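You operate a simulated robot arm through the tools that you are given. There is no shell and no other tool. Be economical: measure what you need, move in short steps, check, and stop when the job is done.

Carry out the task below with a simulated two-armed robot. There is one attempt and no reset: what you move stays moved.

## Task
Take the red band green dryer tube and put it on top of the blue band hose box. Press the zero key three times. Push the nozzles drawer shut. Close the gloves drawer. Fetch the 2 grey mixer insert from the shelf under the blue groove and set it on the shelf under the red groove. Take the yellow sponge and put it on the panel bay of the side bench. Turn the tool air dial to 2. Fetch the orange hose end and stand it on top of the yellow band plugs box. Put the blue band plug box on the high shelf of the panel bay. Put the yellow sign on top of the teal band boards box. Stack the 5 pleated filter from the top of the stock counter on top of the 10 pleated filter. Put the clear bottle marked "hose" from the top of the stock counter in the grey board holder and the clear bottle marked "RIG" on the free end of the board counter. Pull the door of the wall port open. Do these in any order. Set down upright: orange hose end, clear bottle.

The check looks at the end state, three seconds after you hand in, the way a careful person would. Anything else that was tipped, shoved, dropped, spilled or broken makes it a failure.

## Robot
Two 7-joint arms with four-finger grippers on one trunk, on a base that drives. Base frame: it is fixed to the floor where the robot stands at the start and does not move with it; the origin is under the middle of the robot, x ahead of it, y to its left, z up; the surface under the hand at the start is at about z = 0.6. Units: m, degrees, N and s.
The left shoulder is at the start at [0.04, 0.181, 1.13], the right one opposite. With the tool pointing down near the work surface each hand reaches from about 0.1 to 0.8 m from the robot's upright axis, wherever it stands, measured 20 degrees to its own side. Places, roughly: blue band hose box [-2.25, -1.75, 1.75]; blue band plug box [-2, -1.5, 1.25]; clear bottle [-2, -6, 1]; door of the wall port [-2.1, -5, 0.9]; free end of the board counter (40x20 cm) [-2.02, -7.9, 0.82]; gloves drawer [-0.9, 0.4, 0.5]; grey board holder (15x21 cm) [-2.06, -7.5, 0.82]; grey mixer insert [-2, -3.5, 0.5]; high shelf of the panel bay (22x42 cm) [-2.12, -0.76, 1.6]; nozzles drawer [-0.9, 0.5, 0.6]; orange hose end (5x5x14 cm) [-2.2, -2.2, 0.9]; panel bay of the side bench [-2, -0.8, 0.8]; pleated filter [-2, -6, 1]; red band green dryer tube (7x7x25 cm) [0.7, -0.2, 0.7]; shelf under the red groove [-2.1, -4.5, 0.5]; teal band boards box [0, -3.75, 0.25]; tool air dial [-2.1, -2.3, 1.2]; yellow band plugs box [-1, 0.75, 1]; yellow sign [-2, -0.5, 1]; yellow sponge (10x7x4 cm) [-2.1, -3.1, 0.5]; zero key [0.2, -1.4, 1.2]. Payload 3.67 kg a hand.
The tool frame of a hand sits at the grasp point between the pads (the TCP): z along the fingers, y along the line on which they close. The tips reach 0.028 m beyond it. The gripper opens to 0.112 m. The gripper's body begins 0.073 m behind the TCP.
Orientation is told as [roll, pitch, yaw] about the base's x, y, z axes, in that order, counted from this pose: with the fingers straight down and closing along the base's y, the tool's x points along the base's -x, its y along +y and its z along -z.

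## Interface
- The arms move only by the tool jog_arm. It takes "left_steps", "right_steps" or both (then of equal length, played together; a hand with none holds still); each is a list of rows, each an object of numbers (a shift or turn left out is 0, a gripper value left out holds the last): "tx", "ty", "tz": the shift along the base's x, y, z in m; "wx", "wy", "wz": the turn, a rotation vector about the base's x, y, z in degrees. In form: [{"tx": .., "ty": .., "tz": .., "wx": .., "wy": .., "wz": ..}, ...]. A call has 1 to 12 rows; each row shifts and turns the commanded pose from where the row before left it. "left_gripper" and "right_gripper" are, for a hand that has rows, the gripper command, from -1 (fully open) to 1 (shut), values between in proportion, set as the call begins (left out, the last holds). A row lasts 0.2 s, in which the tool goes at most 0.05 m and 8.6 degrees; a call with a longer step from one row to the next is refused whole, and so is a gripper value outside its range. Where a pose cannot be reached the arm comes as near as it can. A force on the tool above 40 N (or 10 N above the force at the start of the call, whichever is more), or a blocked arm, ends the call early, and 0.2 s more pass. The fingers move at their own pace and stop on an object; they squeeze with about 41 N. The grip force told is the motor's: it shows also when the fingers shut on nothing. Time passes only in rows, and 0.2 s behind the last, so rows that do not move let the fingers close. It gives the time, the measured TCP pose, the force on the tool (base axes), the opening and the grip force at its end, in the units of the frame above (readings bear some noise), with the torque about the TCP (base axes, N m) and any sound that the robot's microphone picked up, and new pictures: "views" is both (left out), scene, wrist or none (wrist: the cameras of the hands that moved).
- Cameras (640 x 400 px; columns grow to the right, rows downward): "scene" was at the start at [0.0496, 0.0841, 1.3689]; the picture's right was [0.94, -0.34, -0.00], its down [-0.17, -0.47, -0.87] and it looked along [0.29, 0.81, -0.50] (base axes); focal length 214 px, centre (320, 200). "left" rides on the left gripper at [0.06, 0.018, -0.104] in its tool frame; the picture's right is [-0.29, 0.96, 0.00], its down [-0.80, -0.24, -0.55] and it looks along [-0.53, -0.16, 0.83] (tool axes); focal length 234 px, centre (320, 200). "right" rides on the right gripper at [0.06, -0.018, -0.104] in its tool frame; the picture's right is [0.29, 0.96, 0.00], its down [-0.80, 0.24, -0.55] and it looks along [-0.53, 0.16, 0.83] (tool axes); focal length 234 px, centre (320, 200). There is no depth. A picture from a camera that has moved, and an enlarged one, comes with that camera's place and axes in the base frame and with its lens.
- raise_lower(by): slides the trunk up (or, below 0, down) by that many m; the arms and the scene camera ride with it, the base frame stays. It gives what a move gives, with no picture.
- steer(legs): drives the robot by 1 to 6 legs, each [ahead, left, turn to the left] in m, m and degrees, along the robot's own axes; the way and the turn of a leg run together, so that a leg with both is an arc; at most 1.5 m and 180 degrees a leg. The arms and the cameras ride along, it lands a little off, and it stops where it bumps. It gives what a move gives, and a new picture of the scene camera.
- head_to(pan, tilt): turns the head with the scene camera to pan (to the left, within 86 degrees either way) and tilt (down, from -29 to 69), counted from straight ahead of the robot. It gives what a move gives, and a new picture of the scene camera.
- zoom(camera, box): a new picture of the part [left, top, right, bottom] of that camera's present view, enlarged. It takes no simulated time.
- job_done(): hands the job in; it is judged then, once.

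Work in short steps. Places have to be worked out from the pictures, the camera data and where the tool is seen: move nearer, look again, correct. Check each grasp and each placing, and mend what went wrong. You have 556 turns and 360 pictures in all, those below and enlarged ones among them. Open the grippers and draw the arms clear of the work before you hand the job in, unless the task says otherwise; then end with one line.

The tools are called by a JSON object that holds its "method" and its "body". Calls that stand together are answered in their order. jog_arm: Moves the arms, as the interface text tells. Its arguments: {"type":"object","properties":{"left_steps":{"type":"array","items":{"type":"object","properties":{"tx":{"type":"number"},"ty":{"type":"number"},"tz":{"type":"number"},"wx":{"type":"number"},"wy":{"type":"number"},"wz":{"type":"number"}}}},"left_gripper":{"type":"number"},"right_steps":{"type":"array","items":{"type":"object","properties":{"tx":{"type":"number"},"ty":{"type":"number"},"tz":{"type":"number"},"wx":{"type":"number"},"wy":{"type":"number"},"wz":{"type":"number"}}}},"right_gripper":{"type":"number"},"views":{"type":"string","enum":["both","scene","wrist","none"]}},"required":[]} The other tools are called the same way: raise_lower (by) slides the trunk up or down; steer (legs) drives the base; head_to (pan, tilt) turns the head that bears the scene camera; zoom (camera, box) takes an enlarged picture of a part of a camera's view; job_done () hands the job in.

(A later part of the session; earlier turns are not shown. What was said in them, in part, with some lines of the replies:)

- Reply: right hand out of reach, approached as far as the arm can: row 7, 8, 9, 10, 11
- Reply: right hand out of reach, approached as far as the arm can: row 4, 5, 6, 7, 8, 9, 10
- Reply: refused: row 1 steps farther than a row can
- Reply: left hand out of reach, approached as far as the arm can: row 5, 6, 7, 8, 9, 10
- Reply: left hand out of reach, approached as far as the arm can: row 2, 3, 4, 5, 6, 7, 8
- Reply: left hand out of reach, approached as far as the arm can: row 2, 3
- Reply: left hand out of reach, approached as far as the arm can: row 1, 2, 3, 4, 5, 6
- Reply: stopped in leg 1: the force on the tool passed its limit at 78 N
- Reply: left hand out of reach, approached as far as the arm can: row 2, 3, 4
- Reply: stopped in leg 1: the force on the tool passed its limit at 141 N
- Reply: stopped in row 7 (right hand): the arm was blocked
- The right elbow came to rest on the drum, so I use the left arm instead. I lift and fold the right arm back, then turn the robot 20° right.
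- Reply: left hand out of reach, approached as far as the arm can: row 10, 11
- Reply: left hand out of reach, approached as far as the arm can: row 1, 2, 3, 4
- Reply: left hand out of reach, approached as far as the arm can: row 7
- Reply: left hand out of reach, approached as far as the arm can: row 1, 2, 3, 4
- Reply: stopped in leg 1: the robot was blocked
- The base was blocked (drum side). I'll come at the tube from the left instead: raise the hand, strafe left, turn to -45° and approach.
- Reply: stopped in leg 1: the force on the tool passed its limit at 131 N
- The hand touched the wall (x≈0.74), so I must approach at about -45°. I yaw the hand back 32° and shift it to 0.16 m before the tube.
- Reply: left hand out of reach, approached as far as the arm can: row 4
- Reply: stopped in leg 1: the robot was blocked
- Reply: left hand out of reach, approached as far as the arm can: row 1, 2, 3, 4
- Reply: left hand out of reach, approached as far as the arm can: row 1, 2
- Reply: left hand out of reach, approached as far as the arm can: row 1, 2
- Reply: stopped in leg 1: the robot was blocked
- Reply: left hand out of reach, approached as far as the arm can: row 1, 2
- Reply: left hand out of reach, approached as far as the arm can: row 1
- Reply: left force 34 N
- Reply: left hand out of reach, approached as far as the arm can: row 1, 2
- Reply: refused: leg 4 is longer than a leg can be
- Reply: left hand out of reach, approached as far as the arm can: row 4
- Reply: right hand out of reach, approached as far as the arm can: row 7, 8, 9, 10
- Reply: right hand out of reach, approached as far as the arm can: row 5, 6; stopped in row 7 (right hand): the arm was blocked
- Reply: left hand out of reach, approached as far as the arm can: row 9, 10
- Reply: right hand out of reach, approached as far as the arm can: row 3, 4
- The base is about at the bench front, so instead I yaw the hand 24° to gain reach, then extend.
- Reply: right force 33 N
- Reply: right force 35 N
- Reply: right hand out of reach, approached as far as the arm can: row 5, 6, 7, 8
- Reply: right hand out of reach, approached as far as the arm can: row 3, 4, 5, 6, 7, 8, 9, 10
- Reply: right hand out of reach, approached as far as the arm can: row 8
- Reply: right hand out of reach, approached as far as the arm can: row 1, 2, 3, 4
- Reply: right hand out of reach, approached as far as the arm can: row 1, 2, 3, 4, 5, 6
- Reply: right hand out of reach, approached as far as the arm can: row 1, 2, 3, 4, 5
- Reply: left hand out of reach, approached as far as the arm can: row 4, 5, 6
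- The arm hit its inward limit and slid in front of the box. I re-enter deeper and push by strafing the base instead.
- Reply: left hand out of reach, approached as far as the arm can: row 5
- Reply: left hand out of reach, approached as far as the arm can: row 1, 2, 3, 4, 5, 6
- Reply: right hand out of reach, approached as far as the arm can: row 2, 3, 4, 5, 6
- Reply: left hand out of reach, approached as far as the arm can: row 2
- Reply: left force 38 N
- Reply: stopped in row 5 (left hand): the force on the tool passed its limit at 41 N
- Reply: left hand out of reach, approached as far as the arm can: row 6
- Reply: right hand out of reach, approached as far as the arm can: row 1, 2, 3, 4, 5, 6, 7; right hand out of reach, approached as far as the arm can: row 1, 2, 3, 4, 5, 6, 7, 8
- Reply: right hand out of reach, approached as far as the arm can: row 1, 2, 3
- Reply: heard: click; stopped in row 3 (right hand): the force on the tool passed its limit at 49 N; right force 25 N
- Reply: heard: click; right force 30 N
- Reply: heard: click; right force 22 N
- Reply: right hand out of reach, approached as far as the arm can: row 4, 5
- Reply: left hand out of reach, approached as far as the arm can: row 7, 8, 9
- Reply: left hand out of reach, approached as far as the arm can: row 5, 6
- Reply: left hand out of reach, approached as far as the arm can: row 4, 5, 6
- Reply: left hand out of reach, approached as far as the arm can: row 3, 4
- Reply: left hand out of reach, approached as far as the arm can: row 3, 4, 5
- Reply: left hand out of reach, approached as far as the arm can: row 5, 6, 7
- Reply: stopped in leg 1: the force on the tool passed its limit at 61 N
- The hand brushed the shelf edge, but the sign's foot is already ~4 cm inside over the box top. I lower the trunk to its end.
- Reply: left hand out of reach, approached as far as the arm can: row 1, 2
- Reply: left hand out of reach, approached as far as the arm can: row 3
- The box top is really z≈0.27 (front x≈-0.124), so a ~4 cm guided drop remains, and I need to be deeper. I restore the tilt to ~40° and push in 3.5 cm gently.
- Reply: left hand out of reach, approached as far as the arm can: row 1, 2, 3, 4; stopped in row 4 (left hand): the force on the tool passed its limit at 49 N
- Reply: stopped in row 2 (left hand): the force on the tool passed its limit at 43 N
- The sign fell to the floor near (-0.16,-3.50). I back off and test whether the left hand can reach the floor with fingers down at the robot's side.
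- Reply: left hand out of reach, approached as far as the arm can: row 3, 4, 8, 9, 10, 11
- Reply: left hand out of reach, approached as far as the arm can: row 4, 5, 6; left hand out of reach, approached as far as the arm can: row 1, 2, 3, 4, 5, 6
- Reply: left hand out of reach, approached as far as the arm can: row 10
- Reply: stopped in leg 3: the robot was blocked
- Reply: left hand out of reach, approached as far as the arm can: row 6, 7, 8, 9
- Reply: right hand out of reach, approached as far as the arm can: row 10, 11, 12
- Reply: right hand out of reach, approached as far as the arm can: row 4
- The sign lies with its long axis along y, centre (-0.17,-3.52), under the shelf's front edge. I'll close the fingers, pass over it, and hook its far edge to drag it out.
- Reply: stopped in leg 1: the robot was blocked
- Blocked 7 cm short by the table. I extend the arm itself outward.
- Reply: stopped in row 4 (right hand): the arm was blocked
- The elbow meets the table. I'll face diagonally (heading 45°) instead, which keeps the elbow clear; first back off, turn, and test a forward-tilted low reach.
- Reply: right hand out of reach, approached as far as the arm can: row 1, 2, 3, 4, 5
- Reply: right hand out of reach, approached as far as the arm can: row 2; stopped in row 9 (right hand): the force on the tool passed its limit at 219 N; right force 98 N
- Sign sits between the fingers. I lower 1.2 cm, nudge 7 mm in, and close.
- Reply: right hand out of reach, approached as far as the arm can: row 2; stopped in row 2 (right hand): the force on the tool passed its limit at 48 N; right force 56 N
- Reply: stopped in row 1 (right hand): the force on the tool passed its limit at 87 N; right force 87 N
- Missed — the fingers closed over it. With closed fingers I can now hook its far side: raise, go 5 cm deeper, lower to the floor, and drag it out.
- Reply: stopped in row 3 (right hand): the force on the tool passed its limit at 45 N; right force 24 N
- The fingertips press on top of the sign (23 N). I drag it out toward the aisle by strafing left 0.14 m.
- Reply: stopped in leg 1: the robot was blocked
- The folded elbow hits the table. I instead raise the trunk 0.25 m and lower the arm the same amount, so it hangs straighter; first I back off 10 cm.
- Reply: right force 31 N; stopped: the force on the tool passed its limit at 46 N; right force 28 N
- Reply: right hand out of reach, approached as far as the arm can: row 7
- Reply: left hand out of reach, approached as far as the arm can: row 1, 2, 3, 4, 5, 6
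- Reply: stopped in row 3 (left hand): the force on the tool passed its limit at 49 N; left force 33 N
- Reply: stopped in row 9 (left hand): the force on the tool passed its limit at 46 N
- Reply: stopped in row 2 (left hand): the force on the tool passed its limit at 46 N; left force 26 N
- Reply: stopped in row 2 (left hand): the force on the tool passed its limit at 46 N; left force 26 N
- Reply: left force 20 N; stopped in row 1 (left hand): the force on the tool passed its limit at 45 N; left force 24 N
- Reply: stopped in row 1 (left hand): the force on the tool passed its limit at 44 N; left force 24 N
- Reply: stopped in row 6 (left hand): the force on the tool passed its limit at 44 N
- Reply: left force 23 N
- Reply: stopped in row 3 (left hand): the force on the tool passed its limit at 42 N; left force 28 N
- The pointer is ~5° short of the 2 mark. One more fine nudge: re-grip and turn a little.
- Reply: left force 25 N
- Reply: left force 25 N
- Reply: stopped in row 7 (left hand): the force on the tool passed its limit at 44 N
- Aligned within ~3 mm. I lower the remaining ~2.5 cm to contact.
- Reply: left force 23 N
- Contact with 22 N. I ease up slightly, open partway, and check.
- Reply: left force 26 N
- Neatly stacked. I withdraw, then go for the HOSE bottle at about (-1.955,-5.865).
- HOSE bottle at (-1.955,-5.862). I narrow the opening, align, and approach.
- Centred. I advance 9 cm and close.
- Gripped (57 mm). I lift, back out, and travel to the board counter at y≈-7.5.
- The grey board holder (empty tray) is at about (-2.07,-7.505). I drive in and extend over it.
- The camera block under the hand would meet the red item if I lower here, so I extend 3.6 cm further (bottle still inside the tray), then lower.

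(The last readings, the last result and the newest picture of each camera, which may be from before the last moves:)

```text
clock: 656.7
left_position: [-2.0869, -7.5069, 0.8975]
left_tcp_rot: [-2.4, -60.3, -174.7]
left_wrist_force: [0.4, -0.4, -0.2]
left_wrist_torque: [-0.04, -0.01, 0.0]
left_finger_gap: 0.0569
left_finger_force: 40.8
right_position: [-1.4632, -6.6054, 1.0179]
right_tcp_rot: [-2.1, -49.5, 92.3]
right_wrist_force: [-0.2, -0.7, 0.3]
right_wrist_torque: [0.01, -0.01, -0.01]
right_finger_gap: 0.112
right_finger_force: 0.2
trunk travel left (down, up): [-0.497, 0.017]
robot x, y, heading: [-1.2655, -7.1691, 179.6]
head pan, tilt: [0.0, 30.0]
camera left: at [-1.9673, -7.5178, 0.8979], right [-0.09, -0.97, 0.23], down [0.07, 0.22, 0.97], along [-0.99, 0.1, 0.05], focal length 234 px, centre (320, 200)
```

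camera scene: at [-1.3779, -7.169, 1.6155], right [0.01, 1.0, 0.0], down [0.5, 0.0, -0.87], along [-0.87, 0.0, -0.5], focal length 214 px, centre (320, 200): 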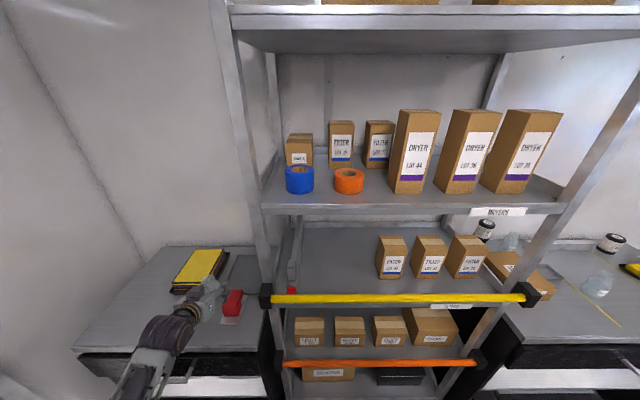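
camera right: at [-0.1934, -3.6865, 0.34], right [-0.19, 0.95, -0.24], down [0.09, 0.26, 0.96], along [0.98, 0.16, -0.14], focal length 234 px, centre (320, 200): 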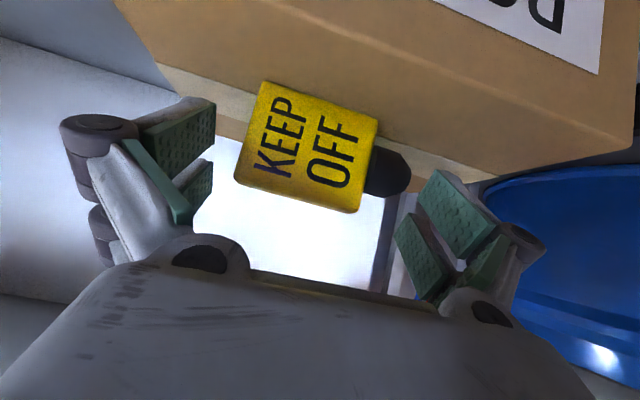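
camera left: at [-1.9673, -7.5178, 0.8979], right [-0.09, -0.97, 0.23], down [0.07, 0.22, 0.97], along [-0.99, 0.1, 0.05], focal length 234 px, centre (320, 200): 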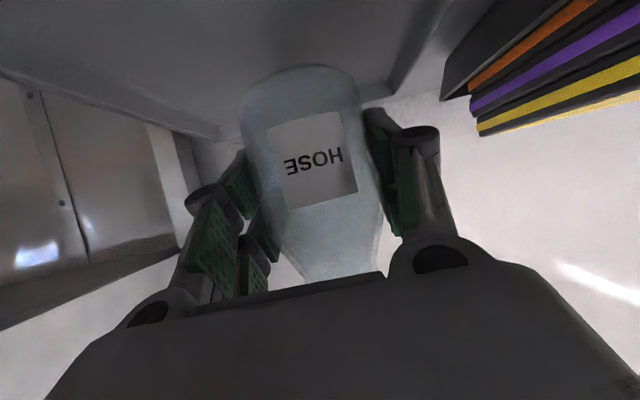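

Inside the tray. I lower the last few millimetres to contact.

{"method": "jog_arm", "body": {"left_steps": [{"tz": -0.004}, {"tz": -0.003}, {"tz": -0.003}, {}], "left_gripper": 1, "views": "none"}}

```text
clock: 657.7
left_position: [-2.0888, -7.5051, 0.8922]
left_tcp_rot: [-2.6, -60.6, -174.6]
left_wrist_force: [-1.6, -0.1, 9.4]
left_wrist_torque: [-0.11, -1.32, -0.06]
left_finger_gap: 0.0573
left_finger_force: 40.9
right_position: [-1.4623, -6.6068, 1.0163]
right_tcp_rot: [-2.2, -49.6, 92.2]
right_wrist_force: [0.2, -0.1, -0.4]
right_wrist_torque: [0.02, 0.04, 0.01]
right_finger_gap: 0.1121
right_finger_force: 0.1
trunk travel left (down, up): [-0.497, 0.017]
robot x, y, heading: [-1.2682, -7.1691, 179.9]
head pan, tilt: [0.0, 30.0]
```

The torque suggests the camera block is touching something ~14 cm in front of the grip. I lift 4 mm and look.

{"method": "jog_arm", "body": {"left_steps": [{"tz": 0.006}, {}], "left_gripper": 1, "views": "none"}}

{"method": "zoom", "body": {"camera": "scene", "box": [150, 230, 290, 330]}}

```text
clock: 658.3
left_position: [-2.0876, -7.5051, 0.8941]
left_tcp_rot: [-2.5, -60.3, -174.6]
left_wrist_force: [-0.4, -0.5, 0.3]
left_wrist_torque: [0.01, -0.03, 0.0]
left_finger_gap: 0.057
left_finger_force: 41.5
right_position: [-1.4618, -6.6048, 1.017]
right_tcp_rot: [-2.2, -49.6, 92.2]
right_wrist_force: [0.9, 0.4, 0.1]
right_wrist_torque: [-0.02, 0.02, 0.01]
right_finger_gap: 0.112
right_finger_force: 0.0
trunk travel left (down, up): [-0.497, 0.017]
robot x, y, heading: [-1.265, -7.1654, 179.7]
head pan, tilt: [0.0, 30.0]
```

```text
4.00 times, centred on (220, 280) of scene
camera zoom: at [-1.3788, -7.1687, 1.6154], right [0.01, 1.0, 0.0], down [0.5, 0.0, -0.87], along [-0.87, 0.0, -0.5], focal length 858 px, centre (720, -120)
```

zoom: 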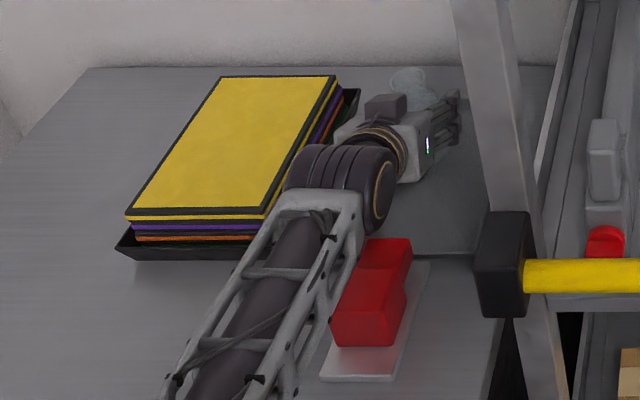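

The camera block meets the tray's front rim (x≈-1.955). Going 2.5 cm deeper puts it inside the tray. I do that and lower again.

{"method": "jog_arm", "body": {"left_steps": [{"tz": 0.012}, {"tx": -0.014}, {"tx": -0.012}, {"tz": -0.01}, {"tz": -0.005}, {"tz": -0.004}, {"tz": -0.003}], "left_gripper": 1, "views": "none"}}

```text
clock: 659.9
left_position: [-2.115, -7.5065, 0.8859]
left_tcp_rot: [-2.4, -60.3, -174.7]
left_wrist_force: [-0.4, 0.6, 0.3]
left_wrist_torque: [-0.01, -0.04, 0.05]
left_finger_gap: 0.0572
left_finger_force: 41.0
right_position: [-1.462, -6.6047, 1.0177]
right_tcp_rot: [-2.2, -49.6, 92.3]
right_wrist_force: [0.1, 0.5, -0.3]
right_wrist_torque: [0.02, -0.01, -0.04]
right_finger_gap: 0.112
right_finger_force: 0.1
trunk travel left (down, up): [-0.497, 0.017]
robot x, y, heading: [-1.2698, -7.1708, 179.9]
head pan, tilt: [0.0, 30.0]
```

Lower without contact now; continuing in small steps.

{"method": "jog_arm", "body": {"left_steps": [{"tz": -0.004}, {"tz": -0.003}, {"tz": -0.003}, {"tz": -0.002}, {}], "left_gripper": 1, "views": "wrist"}}

```text
clock: 661.1
left_position: [-2.1154, -7.5062, 0.8749]
left_tcp_rot: [-2.4, -60.5, -174.5]
left_wrist_force: [-1.1, -1.0, 4.2]
left_wrist_torque: [-0.16, -0.03, 0.0]
left_finger_gap: 0.0571
left_finger_force: 41.2
right_position: [-1.4611, -6.6054, 1.0181]
right_tcp_rot: [-2.2, -49.6, 92.2]
right_wrist_force: [0.4, 0.3, 0.6]
right_wrist_torque: [0.04, -0.04, -0.05]
right_finger_gap: 0.1123
right_finger_force: 0.1
trunk travel left (down, up): [-0.497, 0.017]
robot x, y, heading: [-1.2662, -7.1682, 179.9]
head pan, tilt: [0.0, 30.0]
camera left: at [-1.9943, -7.5178, 0.8739], right [-0.09, -0.97, 0.23], down [0.08, 0.22, 0.97], along [-0.99, 0.1, 0.06], focal length 234 px, centre (320, 200)
```

left: 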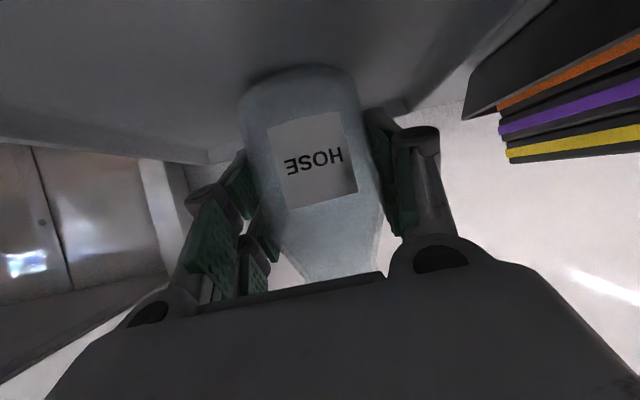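

Bottle rests in the tray (4 N, little torque). I press 1 mm, open, raise straight up, then back out.

{"method": "jog_arm", "body": {"left_steps": [{"tz": -0.001}, {}, {}, {}], "left_gripper": -0.6, "views": "none"}}

{"method": "jog_arm", "body": {"left_steps": [{"tz": 0.02}, {"tz": 0.03}, {"tz": 0.04}, {"tz": 0.04}, {"tx": 0.03, "tz": 0.02}, {"tx": 0.04}, {"tx": 0.04}, {"tx": 0.04}, {"tx": 0.04}, {"tx": 0.04}], "left_gripper": -0.6, "views": "wrist"}}

```text
clock: 662.1
left_position: [-2.1147, -7.5068, 0.8716]
left_tcp_rot: [-2.4, -60.2, -174.7]
left_wrist_force: [-0.4, 0.2, 0.5]
left_wrist_torque: [0.01, 0.01, 0.04]
left_finger_gap: 0.0896
left_finger_force: 0.1
right_position: [-1.4614, -6.6054, 1.0178]
right_tcp_rot: [-2.2, -49.6, 92.3]
right_wrist_force: [0.5, -0.8, 1.2]
right_wrist_torque: [-0.02, 0.01, 0.0]
right_finger_gap: 0.1121
right_finger_force: 0.1
trunk travel left (down, up): [-0.497, 0.017]
robot x, y, heading: [-1.2656, -7.1669, 179.5]
head pan, tilt: [0.0, 30.0]
```

```text
clock: 664.3
left_position: [-1.8854, -7.5045, 1.0257]
left_tcp_rot: [-2.5, -60.5, -174.6]
left_wrist_force: [0.5, 0.4, 0.6]
left_wrist_torque: [0.01, 0.03, 0.02]
left_finger_gap: 0.0899
left_finger_force: 0.2
right_position: [-1.4601, -6.6049, 1.0175]
right_tcp_rot: [-2.2, -49.6, 92.2]
right_wrist_force: [0.2, 0.0, 0.0]
right_wrist_torque: [-0.01, -0.01, 0.03]
right_finger_gap: 0.1121
right_finger_force: 0.2
trunk travel left (down, up): [-0.497, 0.017]
robot x, y, heading: [-1.2658, -7.1688, 179.9]
head pan, tilt: [0.0, 30.0]
camera left: at [-1.7638, -7.5162, 1.0245], right [-0.09, -0.97, 0.23], down [0.08, 0.22, 0.97], along [-0.99, 0.1, 0.05], focal length 234 px, centre (320, 200)
```

left: 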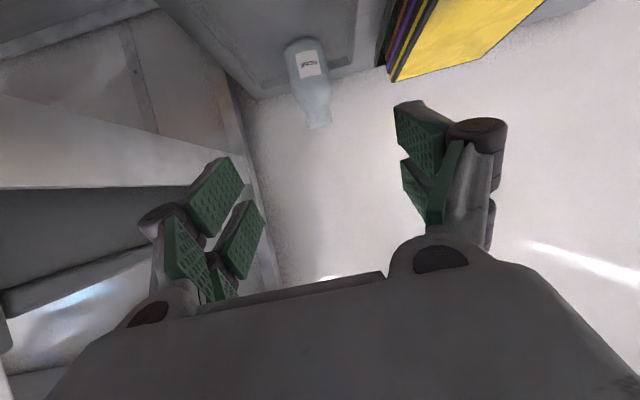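

HOSE bottle stands in the grey holder. Now the RIG bottle at about (-2.176,-6.256): I go back and look from the wrist camera.

{"method": "steer", "body": {"legs": [[-0.35, 0, 0], [0, -1.26, 0], [0.3, 0, 0]]}}

{"method": "zoom", "body": {"camera": "left", "box": [100, 0, 540, 275]}}

```text
clock: 674.4
left_position: [-1.8351, -6.2654, 1.0251]
left_tcp_rot: [-2.5, -60.4, -173.3]
left_wrist_force: [0.0, 0.5, 0.1]
left_wrist_torque: [-0.01, 0.02, 0.01]
left_finger_gap: 0.0899
left_finger_force: 0.0
right_position: [-1.4317, -5.3577, 1.0173]
right_tcp_rot: [-2.0, -49.6, 93.5]
right_wrist_force: [0.5, 0.8, -0.3]
right_wrist_torque: [0.01, 0.02, -0.01]
right_finger_gap: 0.1121
right_finger_force: 0.0
trunk travel left (down, up): [-0.497, 0.017]
robot x, y, heading: [-1.2227, -5.9164, -179.0]
head pan, tilt: [0.0, 30.0]
camera scene: at [-1.3357, -5.9189, 1.6155], right [-0.02, 1.0, 0.0], down [0.5, 0.01, -0.87], along [-0.87, -0.02, -0.5], focal length 214 px, centre (320, 200)
```

scene: 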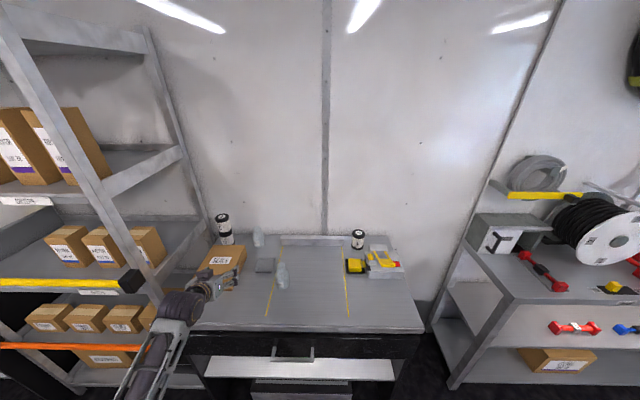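

```text
1.45 times, centred on (320, 138) of left
camera zoom: at [-1.7144, -6.2754, 1.0239], right [-0.07, -0.97, 0.23], down [0.07, 0.23, 0.97], along [-1.0, 0.08, 0.05], focal length 341 px, centre (320, 291)
```

zoom: 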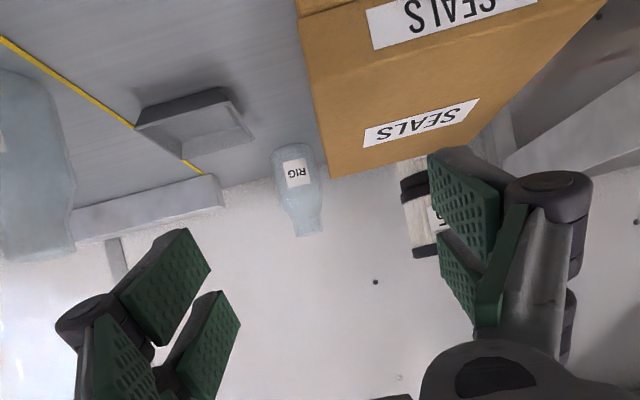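

RIG bottle is at about (-2.17,-6.245), just right of the SEALS box (right side y≈-6.28). I go above it first: base 9 cm closer, hand yawed +6°, extend at height.

{"method": "steer", "body": {"legs": [[0.095, -0.016, 0]]}}

{"method": "jog_arm", "body": {"left_steps": [{"wz": 6, "tx": -0.03, "tz": 0.01}, {"tx": -0.04}, {"tx": -0.04}, {"tx": -0.04}, {"tx": -0.04}, {}], "left_gripper": -0.5, "views": "wrist"}}

```text
clock: 675.6
left_position: [-1.9288, -6.2504, 1.0241]
left_tcp_rot: [-2.6, -60.3, -173.3]
left_wrist_force: [0.0, -0.6, -0.5]
left_wrist_torque: [-0.02, -0.01, -0.02]
left_finger_gap: 0.0897
left_finger_force: 0.0
right_position: [-1.5255, -5.343, 1.0179]
right_tcp_rot: [-2.2, -49.7, 93.6]
right_wrist_force: [0.5, -0.5, 0.1]
right_wrist_torque: [-0.02, -0.03, 0.0]
right_finger_gap: 0.1122
right_finger_force: 0.0
trunk travel left (down, up): [-0.497, 0.017]
robot x, y, heading: [-1.3201, -5.9006, -179.1]
head pan, tilt: [0.0, 30.0]
camera scene: at [-1.4295, -5.9046, 1.6155], right [-0.02, 1.0, 0.0], down [0.5, 0.01, -0.87], along [-0.87, -0.01, -0.5], focal length 214 px, centre (320, 200)
```

scene: 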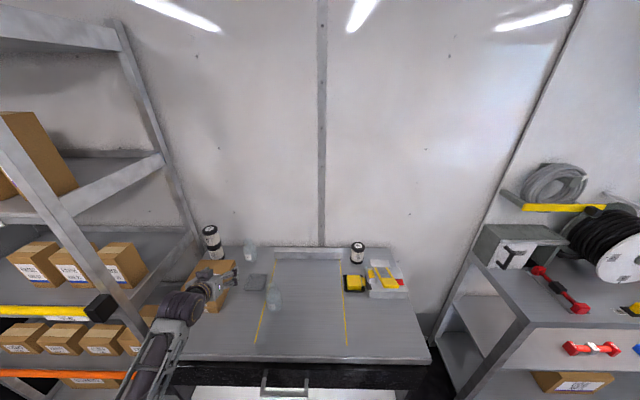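

```text
clock: 677.0
left_position: [-2.1187, -6.2515, 1.0364]
left_tcp_rot: [-2.4, -60.3, -167.4]
left_wrist_force: [0.3, -0.2, 0.8]
left_wrist_torque: [0.01, 0.02, -0.03]
left_finger_gap: 0.0839
left_finger_force: 0.0
right_position: [-1.5266, -5.3442, 1.018]
right_tcp_rot: [-2.2, -49.6, 93.6]
right_wrist_force: [0.6, -0.7, -1.5]
right_wrist_torque: [-0.04, 0.0, 0.01]
right_finger_gap: 0.1121
right_finger_force: 0.1
trunk travel left (down, up): [-0.497, 0.017]
robot x, y, heading: [-1.3151, -5.9051, -179.2]
head pan, tilt: [0.0, 30.0]
camera left: at [-1.9977, -6.2487, 1.0355], right [0.04, -0.97, 0.23], down [0.05, 0.23, 0.97], along [-1.0, -0.02, 0.05], focal length 234 px, centre (320, 200)
```

left: 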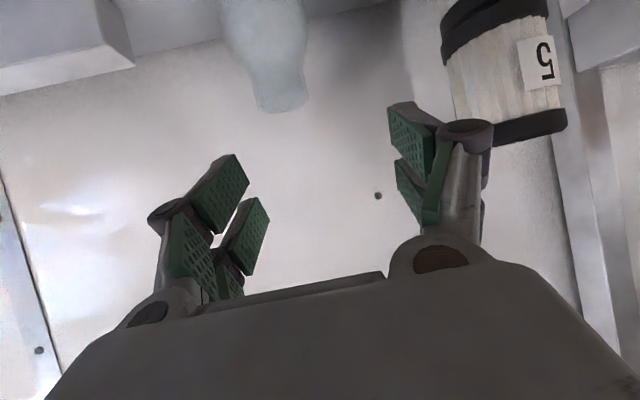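

Bottle axis at about (-2.168,-6.242). I move over it and lower around it.

{"method": "jog_arm", "body": {"left_steps": [{"tx": -0.025, "ty": 0.005}, {"tx": -0.023, "ty": 0.004}, {"tz": -0.035}, {"tz": -0.035}, {"tz": -0.03}, {"tz": -0.012}, {}], "left_gripper": -0.5, "views": "wrist"}}

```text
clock: 678.6
left_position: [-2.1683, -6.2419, 0.9214]
left_tcp_rot: [-2.5, -60.4, -167.3]
left_wrist_force: [-1.4, 0.0, 0.3]
left_wrist_torque: [-0.02, -0.01, 0.04]
left_finger_gap: 0.0838
left_finger_force: 0.1
right_position: [-1.5272, -5.3443, 1.0184]
right_tcp_rot: [-2.3, -49.7, 93.7]
right_wrist_force: [-0.5, -0.5, 0.7]
right_wrist_torque: [0.0, -0.01, -0.03]
right_finger_gap: 0.1121
right_finger_force: 0.1
trunk travel left (down, up): [-0.497, 0.017]
robot x, y, heading: [-1.3197, -5.9003, -178.7]
head pan, tilt: [0.0, 30.0]
camera left: at [-2.0459, -6.2379, 0.9212], right [0.04, -0.97, 0.23], down [0.05, 0.23, 0.97], along [-1.0, -0.02, 0.05], focal length 234 px, centre (320, 200)
```

left: 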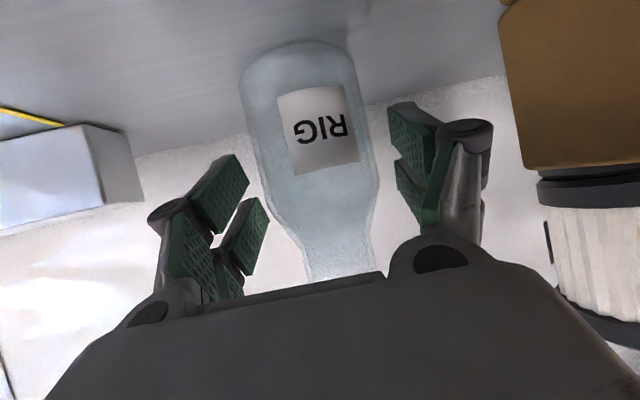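

Well centred. I close, lift straight up, and retreat.

{"method": "jog_arm", "body": {"left_steps": [{}, {}, {}], "left_gripper": 1, "views": "none"}}

{"method": "jog_arm", "body": {"left_steps": [{"tz": 0.025}, {"tz": 0.035}, {"tz": 0.035}, {"tz": 0.03}, {"tx": 0.04}, {"tx": 0.04}, {"tx": 0.04}, {"tx": 0.04}, {"tx": 0.04}, {"tx": 0.04}], "left_gripper": 1, "views": "wrist"}}

```text
clock: 679.4
left_position: [-2.1665, -6.2411, 0.9223]
left_tcp_rot: [-2.5, -60.3, -167.3]
left_wrist_force: [-0.2, -0.6, 1.4]
left_wrist_torque: [-0.09, 0.04, 0.01]
left_finger_gap: 0.0582
left_finger_force: 40.7
right_position: [-1.5265, -5.3442, 1.0168]
right_tcp_rot: [-2.2, -49.6, 93.5]
right_wrist_force: [-0.2, 0.3, 0.1]
right_wrist_torque: [0.05, 0.01, 0.0]
right_finger_gap: 0.1121
right_finger_force: 0.1
trunk travel left (down, up): [-0.497, 0.017]
robot x, y, heading: [-1.3176, -5.901, -178.9]
head pan, tilt: [0.0, 30.0]
```

```text
clock: 681.6
left_position: [-1.9277, -6.2438, 1.0481]
left_tcp_rot: [-2.5, -60.4, -167.3]
left_wrist_force: [0.6, -0.3, 0.0]
left_wrist_torque: [0.02, 0.0, 0.01]
left_finger_gap: 0.0578
left_finger_force: 41.1
right_position: [-1.5247, -5.3426, 1.0178]
right_tcp_rot: [-2.1, -49.6, 93.6]
right_wrist_force: [0.1, -0.3, -0.8]
right_wrist_torque: [-0.03, 0.01, -0.01]
right_finger_gap: 0.1119
right_finger_force: 0.1
trunk travel left (down, up): [-0.497, 0.017]
robot x, y, heading: [-1.3211, -5.9008, -179.3]
head pan, tilt: [0.0, 30.0]
camera left: at [-1.8056, -6.2393, 1.0472], right [0.04, -0.97, 0.23], down [0.05, 0.23, 0.97], along [-1.0, -0.02, 0.05], focal length 234 px, centre (320, 200)
```

left: 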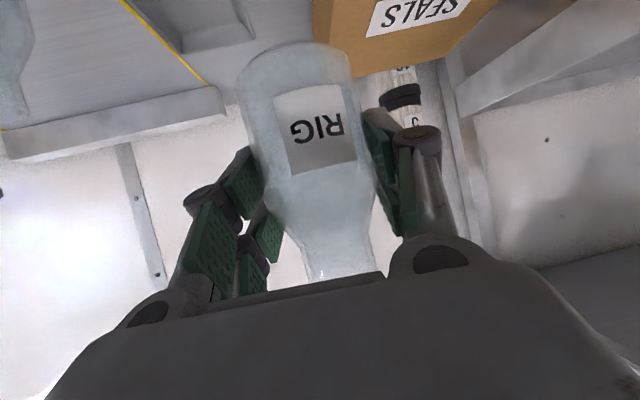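

Held. I travel to the free end of the board counter, aiming for (-1.97,-7.88).

{"method": "steer", "body": {"legs": [[-0.38, 0, -1], [0, 0.85, 0], [0, 0.8, 0], [0.3, 0, 0]]}}

{"method": "zoom", "body": {"camera": "scene", "box": [80, 210, 320, 360]}}

```text
clock: 694.0
left_position: [-1.8757, -7.8815, 1.0474]
left_tcp_rot: [-2.6, -60.4, -168.9]
left_wrist_force: [0.1, -0.3, -0.3]
left_wrist_torque: [-0.02, -0.01, 0.01]
left_finger_gap: 0.0578
left_finger_force: 40.8
right_position: [-1.4473, -6.9943, 1.0174]
right_tcp_rot: [-2.2, -49.6, 91.7]
right_wrist_force: [0.3, -0.1, 0.4]
right_wrist_torque: [-0.02, 0.0, 0.0]
right_finger_gap: 0.1118
right_finger_force: 0.1
trunk travel left (down, up): [-0.497, 0.017]
robot x, y, heading: [-1.2592, -7.5602, 179.2]
head pan, tilt: [0.0, 30.0]
camera scene: at [-1.3679, -7.558, 1.6155], right [0.01, 1.0, 0.0], down [0.5, -0.01, -0.87], along [-0.87, 0.01, -0.5], focal length 214 px, centre (320, 200)
```

scene: 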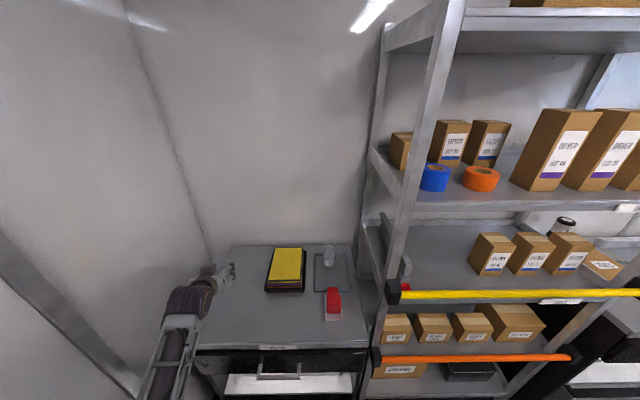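

```text
2.67 times, centred on (200, 285) of scene
camera zoom: at [-1.3679, -7.558, 1.6155], right [0.01, 1.0, 0.0], down [0.5, -0.01, -0.87], along [-0.87, 0.01, -0.5], focal length 572 px, centre (640, -27)
```

zoom: 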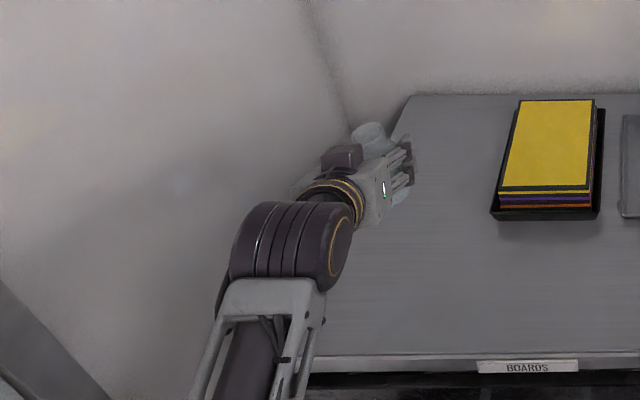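

The free end lies between y -8.0 and -7.8; the bottle is over it. I extend 10 cm and lower.

{"method": "jog_arm", "body": {"left_steps": [{"tx": -0.035, "ty": -0.005}, {"tx": -0.035, "ty": -0.005}, {"tx": -0.03, "ty": -0.003}, {"tz": -0.035}, {"tz": -0.035}, {"tz": -0.035}, {"tz": -0.03}, {"tz": -0.012}, {}], "left_gripper": 1, "views": "wrist"}}

```text
clock: 696.0
left_position: [-1.9769, -7.8944, 0.901]
left_tcp_rot: [-2.6, -60.4, -169.0]
left_wrist_force: [0.0, 0.4, -0.4]
left_wrist_torque: [0.0, 0.01, 0.0]
left_finger_gap: 0.0576
left_finger_force: 41.1
right_position: [-1.4478, -6.9944, 1.0178]
right_tcp_rot: [-2.3, -49.5, 91.9]
right_wrist_force: [-0.1, 0.2, 0.0]
right_wrist_torque: [-0.03, 0.02, 0.02]
right_finger_gap: 0.1123
right_finger_force: 0.0
trunk travel left (down, up): [-0.497, 0.017]
robot x, y, heading: [-1.2564, -7.5594, 179.1]
head pan, tilt: [0.0, 30.0]
camera left: at [-1.8554, -7.8957, 0.9001], right [0.01, -0.97, 0.23], down [0.05, 0.23, 0.97], along [-1.0, 0.0, 0.05], focal length 234 px, centre (320, 200)
```

left: 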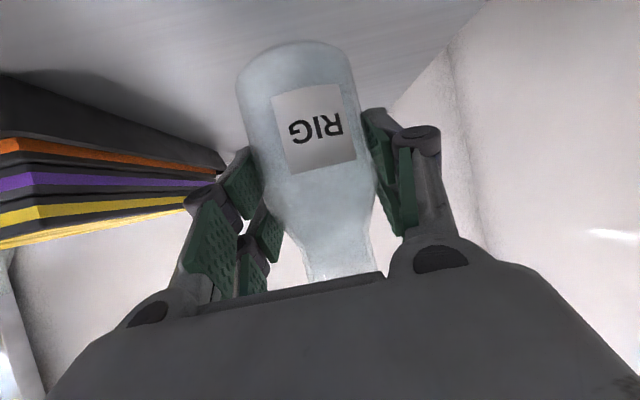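

Clear. I lower in small steps to contact.

{"method": "jog_arm", "body": {"left_steps": [{"tz": -0.004}, {"tz": -0.003}, {"tz": -0.003}, {"tz": -0.003}, {}], "left_gripper": 1, "views": "none"}}

```text
clock: 697.2
left_position: [-1.9761, -7.8948, 0.8868]
left_tcp_rot: [-2.5, -60.2, -169.0]
left_wrist_force: [0.0, 0.6, -0.4]
left_wrist_torque: [0.02, 0.04, 0.02]
left_finger_gap: 0.0579
left_finger_force: 41.2
right_position: [-1.4488, -6.9957, 1.0169]
right_tcp_rot: [-2.3, -49.6, 92.0]
right_wrist_force: [0.4, -0.1, -0.6]
right_wrist_torque: [-0.01, -0.01, -0.03]
right_finger_gap: 0.1121
right_finger_force: 0.1
trunk travel left (down, up): [-0.497, 0.017]
robot x, y, heading: [-1.2603, -7.5571, 179.3]
head pan, tilt: [0.0, 30.0]
```

{"method": "jog_arm", "body": {"left_steps": [{"tz": -0.003}, {"tz": -0.003}, {"tz": -0.002}, {}], "left_gripper": 1, "views": "none"}}

```text
clock: 698.2
left_position: [-1.9759, -7.8944, 0.8835]
left_tcp_rot: [-2.2, -60.8, -169.0]
left_wrist_force: [-0.6, 0.4, 13.3]
left_wrist_torque: [-0.36, -0.03, -0.02]
left_finger_gap: 0.0578
left_finger_force: 41.1
right_position: [-1.4471, -6.9935, 1.0179]
right_tcp_rot: [-2.2, -49.6, 91.7]
right_wrist_force: [-0.5, 0.3, -0.6]
right_wrist_torque: [-0.03, 0.0, 0.02]
right_finger_gap: 0.1124
right_finger_force: 0.0
trunk travel left (down, up): [-0.497, 0.017]
robot x, y, heading: [-1.2567, -7.5594, 179.2]
head pan, tilt: [0.0, 30.0]
```

Contact (13 N). I open, raise, and back out, then verify.

{"method": "jog_arm", "body": {"left_steps": [{}, {}, {}, {"tz": 0.025}, {"tz": 0.035}, {"tz": 0.035}, {"tz": 0.035}, {"tx": 0.04}, {"tx": 0.04}, {"tx": 0.04}, {"tx": 0.04}], "left_gripper": -0.6, "views": "wrist"}}

{"method": "steer", "body": {"legs": [[-0.25, -0.1, 0]]}}

{"method": "zoom", "body": {"camera": "scene", "box": [200, 200, 400, 320]}}

```text
clock: 700.6
left_position: [-1.8135, -7.895, 1.0085]
left_tcp_rot: [-2.5, -60.3, -169.0]
left_wrist_force: [0.1, -0.5, -0.5]
left_wrist_torque: [-0.01, 0.01, -0.02]
left_finger_gap: 0.0897
left_finger_force: 0.1
right_position: [-1.4467, -6.9941, 1.0179]
right_tcp_rot: [-2.1, -49.6, 91.8]
right_wrist_force: [1.1, 0.1, 0.3]
right_wrist_torque: [-0.01, 0.04, 0.01]
right_finger_gap: 0.1121
right_finger_force: 0.0
trunk travel left (down, up): [-0.497, 0.017]
robot x, y, heading: [-1.2554, -7.5577, 179.4]
head pan, tilt: [0.0, 30.0]
camera left: at [-1.6917, -7.8953, 1.0083], right [0.01, -0.97, 0.23], down [0.05, 0.23, 0.97], along [-1.0, 0.01, 0.05], focal length 234 px, centre (320, 200)
```

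left: 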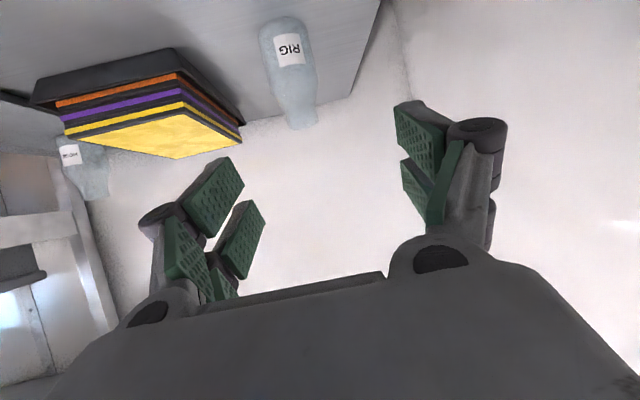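

```text
clock: 702.5
left_position: [-1.5642, -7.7995, 1.0087]
left_tcp_rot: [-2.5, -60.3, -168.7]
left_wrist_force: [-0.2, -0.2, -1.2]
left_wrist_torque: [0.02, 0.0, 0.01]
left_finger_gap: 0.0899
left_finger_force: 0.1
right_position: [-1.2008, -6.8969, 1.0167]
right_tcp_rot: [-2.3, -49.6, 92.1]
right_wrist_force: [0.7, -0.4, 0.0]
right_wrist_torque: [0.02, 0.0, -0.02]
right_finger_gap: 0.1118
right_finger_force: 0.1
trunk travel left (down, up): [-0.497, 0.017]
robot x, y, heading: [-1.0048, -7.46, 179.2]
head pan, tilt: [0.0, 30.0]
camera scene: at [-1.1209, -7.4612, 1.6153], right [0.01, 1.0, 0.0], down [0.5, 0.0, -0.87], along [-0.87, 0.01, -0.5], focal length 214 px, centre (320, 200)
```

scene: 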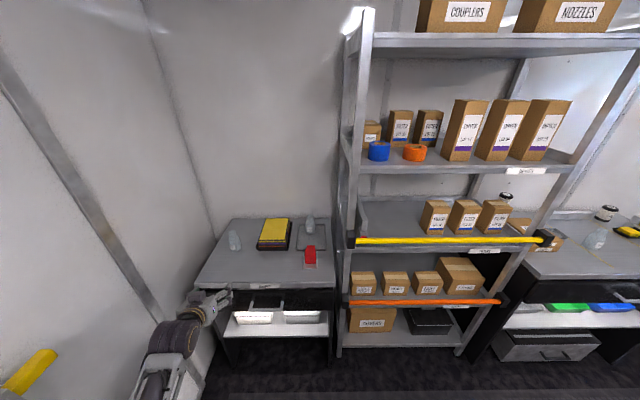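

```text
3.20 times, centred on (300, 260) of scene
camera zoom: at [-1.1209, -7.4612, 1.6153], right [0.01, 1.0, 0.0], down [0.5, 0.0, -0.87], along [-0.87, 0.01, -0.5], focal length 686 px, centre (384, 8)
```

zoom: 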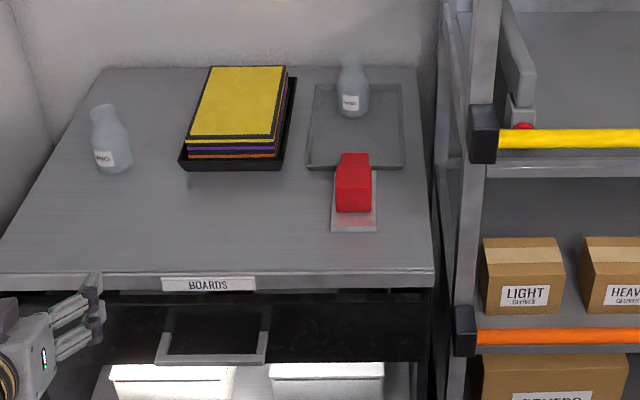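

Both bottles stand correctly. I have budget left, so I drive back to double-check the dial pointer from the front.

{"method": "steer", "body": {"legs": [[0.02, -1.45, 0.3], [0, -1.45, 0.3], [0, -1.45, 0.2], [0, -0.8, 0]]}}

{"method": "zoom", "body": {"camera": "scene", "box": [280, 110, 380, 190]}}

```text
clock: 727.8
left_position: [-1.457, -2.6769, 1.0089]
left_tcp_rot: [-2.4, -60.2, -169.8]
left_wrist_force: [1.5, 0.1, -0.2]
left_wrist_torque: [-0.01, -0.01, -0.02]
left_finger_gap: 0.0893
left_finger_force: 0.1
right_position: [-1.0774, -1.78, 1.0176]
right_tcp_rot: [-2.3, -49.5, 91.1]
right_wrist_force: [0.7, 0.4, 0.5]
right_wrist_torque: [0.0, 0.0, -0.02]
right_finger_gap: 0.112
right_finger_force: 0.1
trunk travel left (down, up): [-0.497, 0.017]
robot x, y, heading: [-0.8936, -2.3482, 178.8]
head pan, tilt: [0.0, 30.0]
camera scene: at [-1.0069, -2.3458, 1.6154], right [0.03, 1.0, 0.0], down [0.5, -0.01, -0.87], along [-0.87, 0.02, -0.5], focal length 214 px, centre (320, 200)
```

scene: 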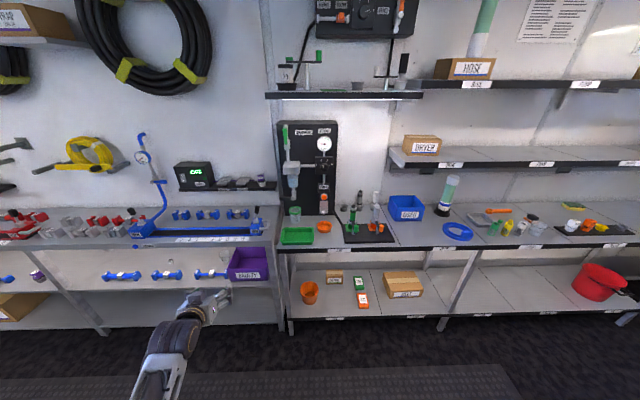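

```text
5.00 times, centred on (330, 150) of scene
camera zoom: at [-1.0069, -2.3458, 1.6154], right [0.03, 1.0, 0.0], down [0.5, -0.01, -0.87], along [-0.87, 0.02, -0.5], focal length 1072 px, centre (270, 450)
```

zoom: 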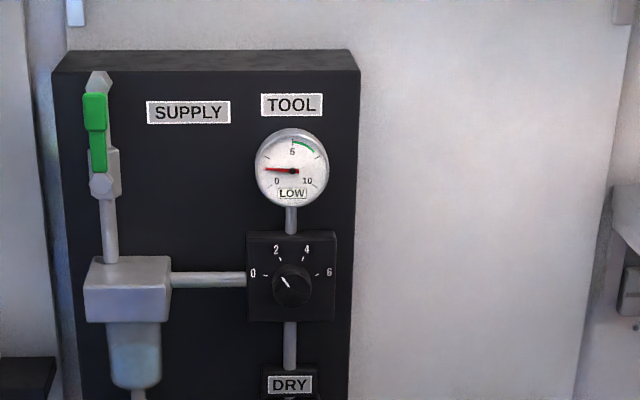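

{"method": "zoom", "body": {"camera": "scene", "box": [313, 130, 338, 176]}}

```text
8.70 times, centred on (326, 153) of scene
camera zoom: at [-1.0069, -2.3458, 1.6154], right [0.03, 1.0, 0.0], down [0.5, -0.01, -0.87], along [-0.87, 0.02, -0.5], focal length 1865 px, centre (272, 609)
```

zoom: 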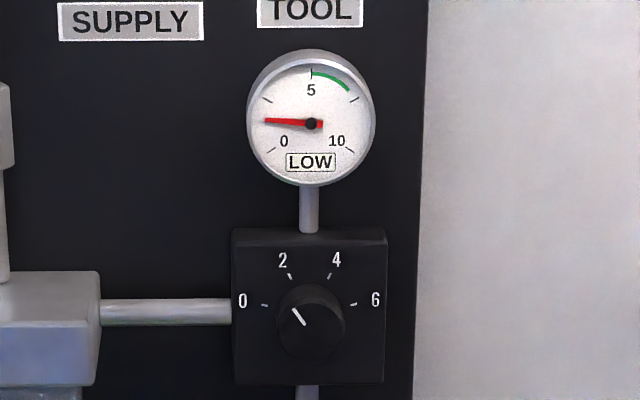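

The pointer reads about 1.75 — roughly 6° past the 2 mark. I'll nudge it back: level the left hand again and approach.

{"method": "jog_arm", "body": {"left_steps": [{"wy": 6, "wz": -2, "tz": 0.036}, {"wy": 6, "wz": -2, "tz": 0.036}, {"wy": 6, "wz": -2, "tz": 0.036}, {"wy": 6, "wz": -2, "tz": 0.036}, {"wy": 6, "wz": -2, "tz": 0.036}, {}], "left_gripper": -0.3, "views": "none"}}

{"method": "steer", "body": {"legs": [[0.4, -0.385, 0]]}}

{"method": "zoom", "body": {"camera": "left", "box": [120, 0, 480, 225]}}

```text
clock: 729.2
left_position: [-1.4564, -2.6765, 1.1893]
left_tcp_rot: [-97.5, -87.4, -85.7]
left_wrist_force: [0.3, -0.1, -0.6]
left_wrist_torque: [0.01, -0.01, 0.03]
left_finger_gap: 0.0728
left_finger_force: 0.1
right_position: [-1.0774, -1.7793, 1.0176]
right_tcp_rot: [-2.3, -49.6, 91.1]
right_wrist_force: [-0.3, 0.8, -0.9]
right_wrist_torque: [0.0, 0.0, 0.0]
right_finger_gap: 0.1121
right_finger_force: 0.0
trunk travel left (down, up): [-0.497, 0.017]
robot x, y, heading: [-0.8915, -2.3463, 178.5]
head pan, tilt: [0.0, 30.0]
```

```text
clock: 732.4
left_position: [-1.8431, -2.2833, 1.1873]
left_tcp_rot: [-96.7, -87.4, -86.2]
left_wrist_force: [-0.3, -0.7, -0.5]
left_wrist_torque: [-0.01, 0.02, 0.0]
left_finger_gap: 0.0725
left_finger_force: 0.0
right_position: [-1.4659, -1.3856, 1.0175]
right_tcp_rot: [-2.2, -49.6, 91.2]
right_wrist_force: [0.2, 0.7, 0.3]
right_wrist_torque: [0.04, -0.01, 0.0]
right_finger_gap: 0.1121
right_finger_force: 0.0
trunk travel left (down, up): [-0.497, 0.017]
robot x, y, heading: [-1.2801, -1.9537, 178.8]
head pan, tilt: [0.0, 30.0]
camera scene: at [-1.3932, -1.9507, 1.6155], right [0.02, 1.0, 0.0], down [0.5, -0.01, -0.87], along [-0.87, 0.02, -0.5], focal length 214 px, centre (320, 200)
```

scene: 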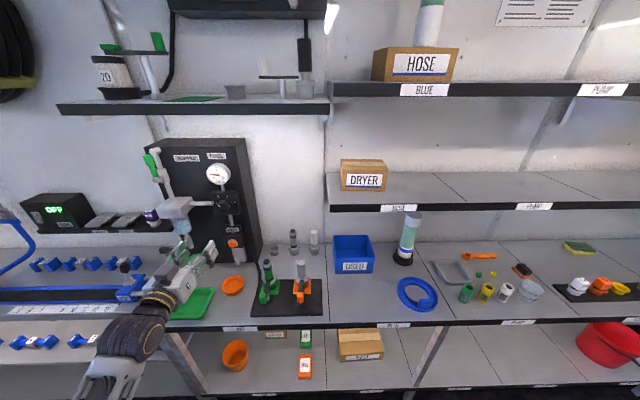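

```text
1.78 times, centred on (300, 112) of left
camera zoom: at [-1.7401, -2.3052, 1.1276], right [-0.05, -0.97, 0.25], down [0.57, 0.17, 0.8], along [-0.82, 0.18, 0.54], focal length 416 px, centre (356, 356)
```

zoom: 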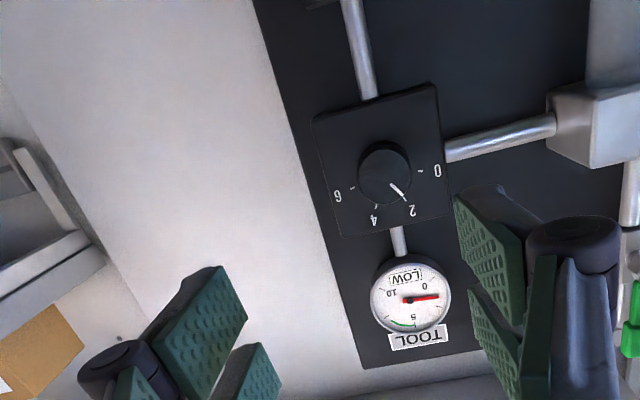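

I advance onto the knob, grip, and turn back about 6.5°.

{"method": "jog_arm", "body": {"left_steps": [{"tx": -0.03, "ty": -0.001}, {"tx": -0.03, "ty": -0.001}, {"tx": -0.03, "ty": -0.001, "tz": 0.001}, {"tx": -0.03, "ty": -0.001, "tz": 0.001}, {"tx": -0.03, "ty": -0.001, "tz": 0.001}, {"tx": -0.03, "ty": -0.001}, {"tx": -0.025, "ty": -0.001}, {"tx": -0.018, "ty": -0.001}, {}], "left_gripper": -0.3, "views": "none"}}

{"method": "jog_arm", "body": {"left_steps": [{}, {}, {}], "left_gripper": 1, "views": "none"}}

{"method": "jog_arm", "body": {"left_steps": [{"wx": -3.3}, {"wx": -3.3}, {}], "left_gripper": 1, "views": "none"}}

{"method": "jog_arm", "body": {"left_steps": [{}, {}, {}, {"tx": 0.03}, {"tx": 0.03}, {"tx": 0.03}, {"tx": 0.03}, {"tx": 0.03}], "left_gripper": -0.3, "views": "none"}}

{"method": "zoom", "body": {"camera": "left", "box": [220, 60, 440, 200]}}

```text
clock: 734.4
left_position: [-2.0662, -2.2932, 1.1916]
left_tcp_rot: [-96.9, -87.5, -86.1]
left_wrist_force: [-0.7, -0.1, 0.1]
left_wrist_torque: [-0.02, -0.02, 0.0]
left_finger_gap: 0.0729
left_finger_force: 0.0
right_position: [-1.4667, -1.3857, 1.0168]
right_tcp_rot: [-2.1, -49.6, 91.2]
right_wrist_force: [0.6, 0.0, -0.2]
right_wrist_torque: [0.02, 0.02, -0.01]
right_finger_gap: 0.112
right_finger_force: 0.0
trunk travel left (down, up): [-0.497, 0.017]
robot x, y, heading: [-1.283, -1.9495, 178.4]
head pan, tilt: [0.0, 30.0]
```

```text
clock: 735.2
left_position: [-2.0661, -2.2925, 1.1923]
left_tcp_rot: [-96.1, -87.6, -86.9]
left_wrist_force: [0.3, -1.7, -0.9]
left_wrist_torque: [-0.02, -0.04, 1.24]
left_finger_gap: 0.041
left_finger_force: 45.1
right_position: [-1.4661, -1.3858, 1.0176]
right_tcp_rot: [-2.4, -49.7, 91.3]
right_wrist_force: [-0.3, -0.8, 0.4]
right_wrist_torque: [0.0, 0.02, -0.01]
right_finger_gap: 0.1123
right_finger_force: 0.0
trunk travel left (down, up): [-0.497, 0.017]
robot x, y, heading: [-1.2781, -1.9506, 178.4]
head pan, tilt: [0.0, 30.0]
```

```text
clock: 736.0
left_position: [-2.0661, -2.2931, 1.1919]
left_tcp_rot: [88.6, -86.0, 88.6]
left_wrist_force: [-0.2, -5.4, -0.8]
left_wrist_torque: [0.02, 0.07, 1.43]
left_finger_gap: 0.0409
left_finger_force: 45.2
right_position: [-1.4666, -1.386, 1.0177]
right_tcp_rot: [-2.3, -49.7, 91.2]
right_wrist_force: [-0.2, -0.1, 0.2]
right_wrist_torque: [0.0, 0.0, 0.02]
right_finger_gap: 0.112
right_finger_force: 0.1
trunk travel left (down, up): [-0.497, 0.017]
robot x, y, heading: [-1.2835, -1.9501, 178.6]
head pan, tilt: [0.0, 30.0]
```

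```text
clock: 737.8
left_position: [-1.9139, -2.2925, 1.193]
left_tcp_rot: [89.6, -85.9, 87.2]
left_wrist_force: [0.7, 0.0, 0.4]
left_wrist_torque: [-0.02, 0.01, 0.0]
left_finger_gap: 0.0728
left_finger_force: 0.0
right_position: [-1.4655, -1.3857, 1.0182]
right_tcp_rot: [-2.2, -49.5, 91.2]
right_wrist_force: [0.3, -0.1, -0.3]
right_wrist_torque: [-0.01, 0.0, 0.05]
right_finger_gap: 0.1119
right_finger_force: 0.1
trunk travel left (down, up): [-0.497, 0.017]
robot x, y, heading: [-1.281, -1.9501, 178.8]
head pan, tilt: [0.0, 30.0]
```

```text
2.86 times, centred on (330, 130) of left
camera zoom: at [-1.8114, -2.3204, 1.1346], right [-0.05, -0.93, 0.36], down [0.57, 0.27, 0.78], along [-0.82, 0.24, 0.52], focal length 669 px, centre (291, 400)
```

zoom: 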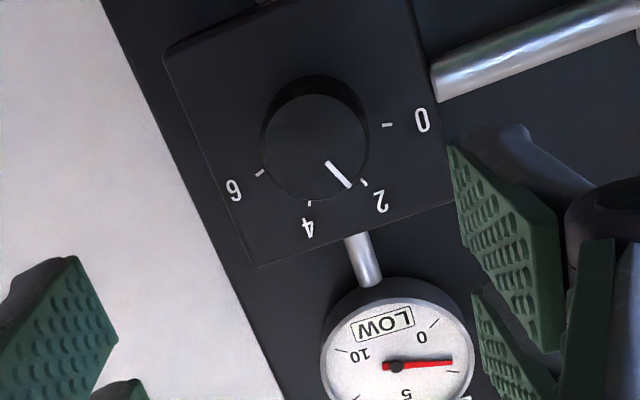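

The pointer is now on the 2 mark within ~2°. I draw back clear of the work with open grippers and take a last look.

{"method": "jog_arm", "body": {"left_steps": [{"tx": 0.04}, {"tx": 0.04}, {}], "right_steps": [{}, {}, {}], "left_gripper": -1, "right_gripper": -1, "views": "none"}}

{"method": "steer", "body": {"legs": [[-0.4, 0, 0]]}}

```text
clock: 738.6
left_position: [-1.8363, -2.2914, 1.1917]
left_tcp_rot: [88.0, -85.9, 89.0]
left_wrist_force: [-0.5, -0.7, 0.2]
left_wrist_torque: [-0.02, 0.0, -0.01]
left_finger_gap: 0.1123
left_finger_force: 0.0
right_position: [-1.4677, -1.3852, 1.0165]
right_tcp_rot: [-2.4, -49.6, 91.4]
right_wrist_force: [0.4, -0.9, 0.1]
right_wrist_torque: [-0.01, -0.02, 0.01]
right_finger_gap: 0.1119
right_finger_force: 0.0
trunk travel left (down, up): [-0.497, 0.017]
robot x, y, heading: [-1.2789, -1.951, 179.1]
head pan, tilt: [0.0, 30.0]
```

```text
clock: 741.2
left_position: [-1.436, -2.2994, 1.1924]
left_tcp_rot: [88.3, -85.9, 88.2]
left_wrist_force: [-0.1, -0.7, -0.1]
left_wrist_torque: [-0.02, -0.01, 0.0]
left_finger_gap: 0.1116
left_finger_force: 0.0
right_position: [-1.0618, -1.3954, 1.0185]
right_tcp_rot: [-2.3, -49.6, 90.9]
right_wrist_force: [0.3, -0.2, 0.8]
right_wrist_torque: [0.0, 0.02, 0.0]
right_finger_gap: 0.1119
right_finger_force: 0.1
trunk travel left (down, up): [-0.497, 0.017]
robot x, y, heading: [-0.8799, -1.9665, 178.0]
head pan, tilt: [0.0, 30.0]
camera scene: at [-0.9922, -1.96, 1.6153], right [0.03, 1.0, 0.0], down [0.5, -0.01, -0.87], along [-0.87, 0.03, -0.5], focal length 214 px, centre (320, 200)
```

scene: 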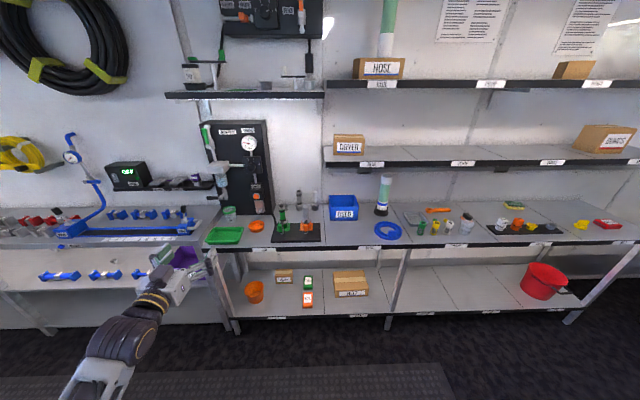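

Everything looks in place, and the arms are clear with both grippers open. I hand in.

{"method": "job_done", "body": {}}

```text
The job is handed in.
```

All the listed steps are done and the job is handed in. The sign slipped to the floor once while I was placing it; I picked it up and set it on the teal band boards box, standing on its long edge. The tool air dial reads 2 to within about 2°.
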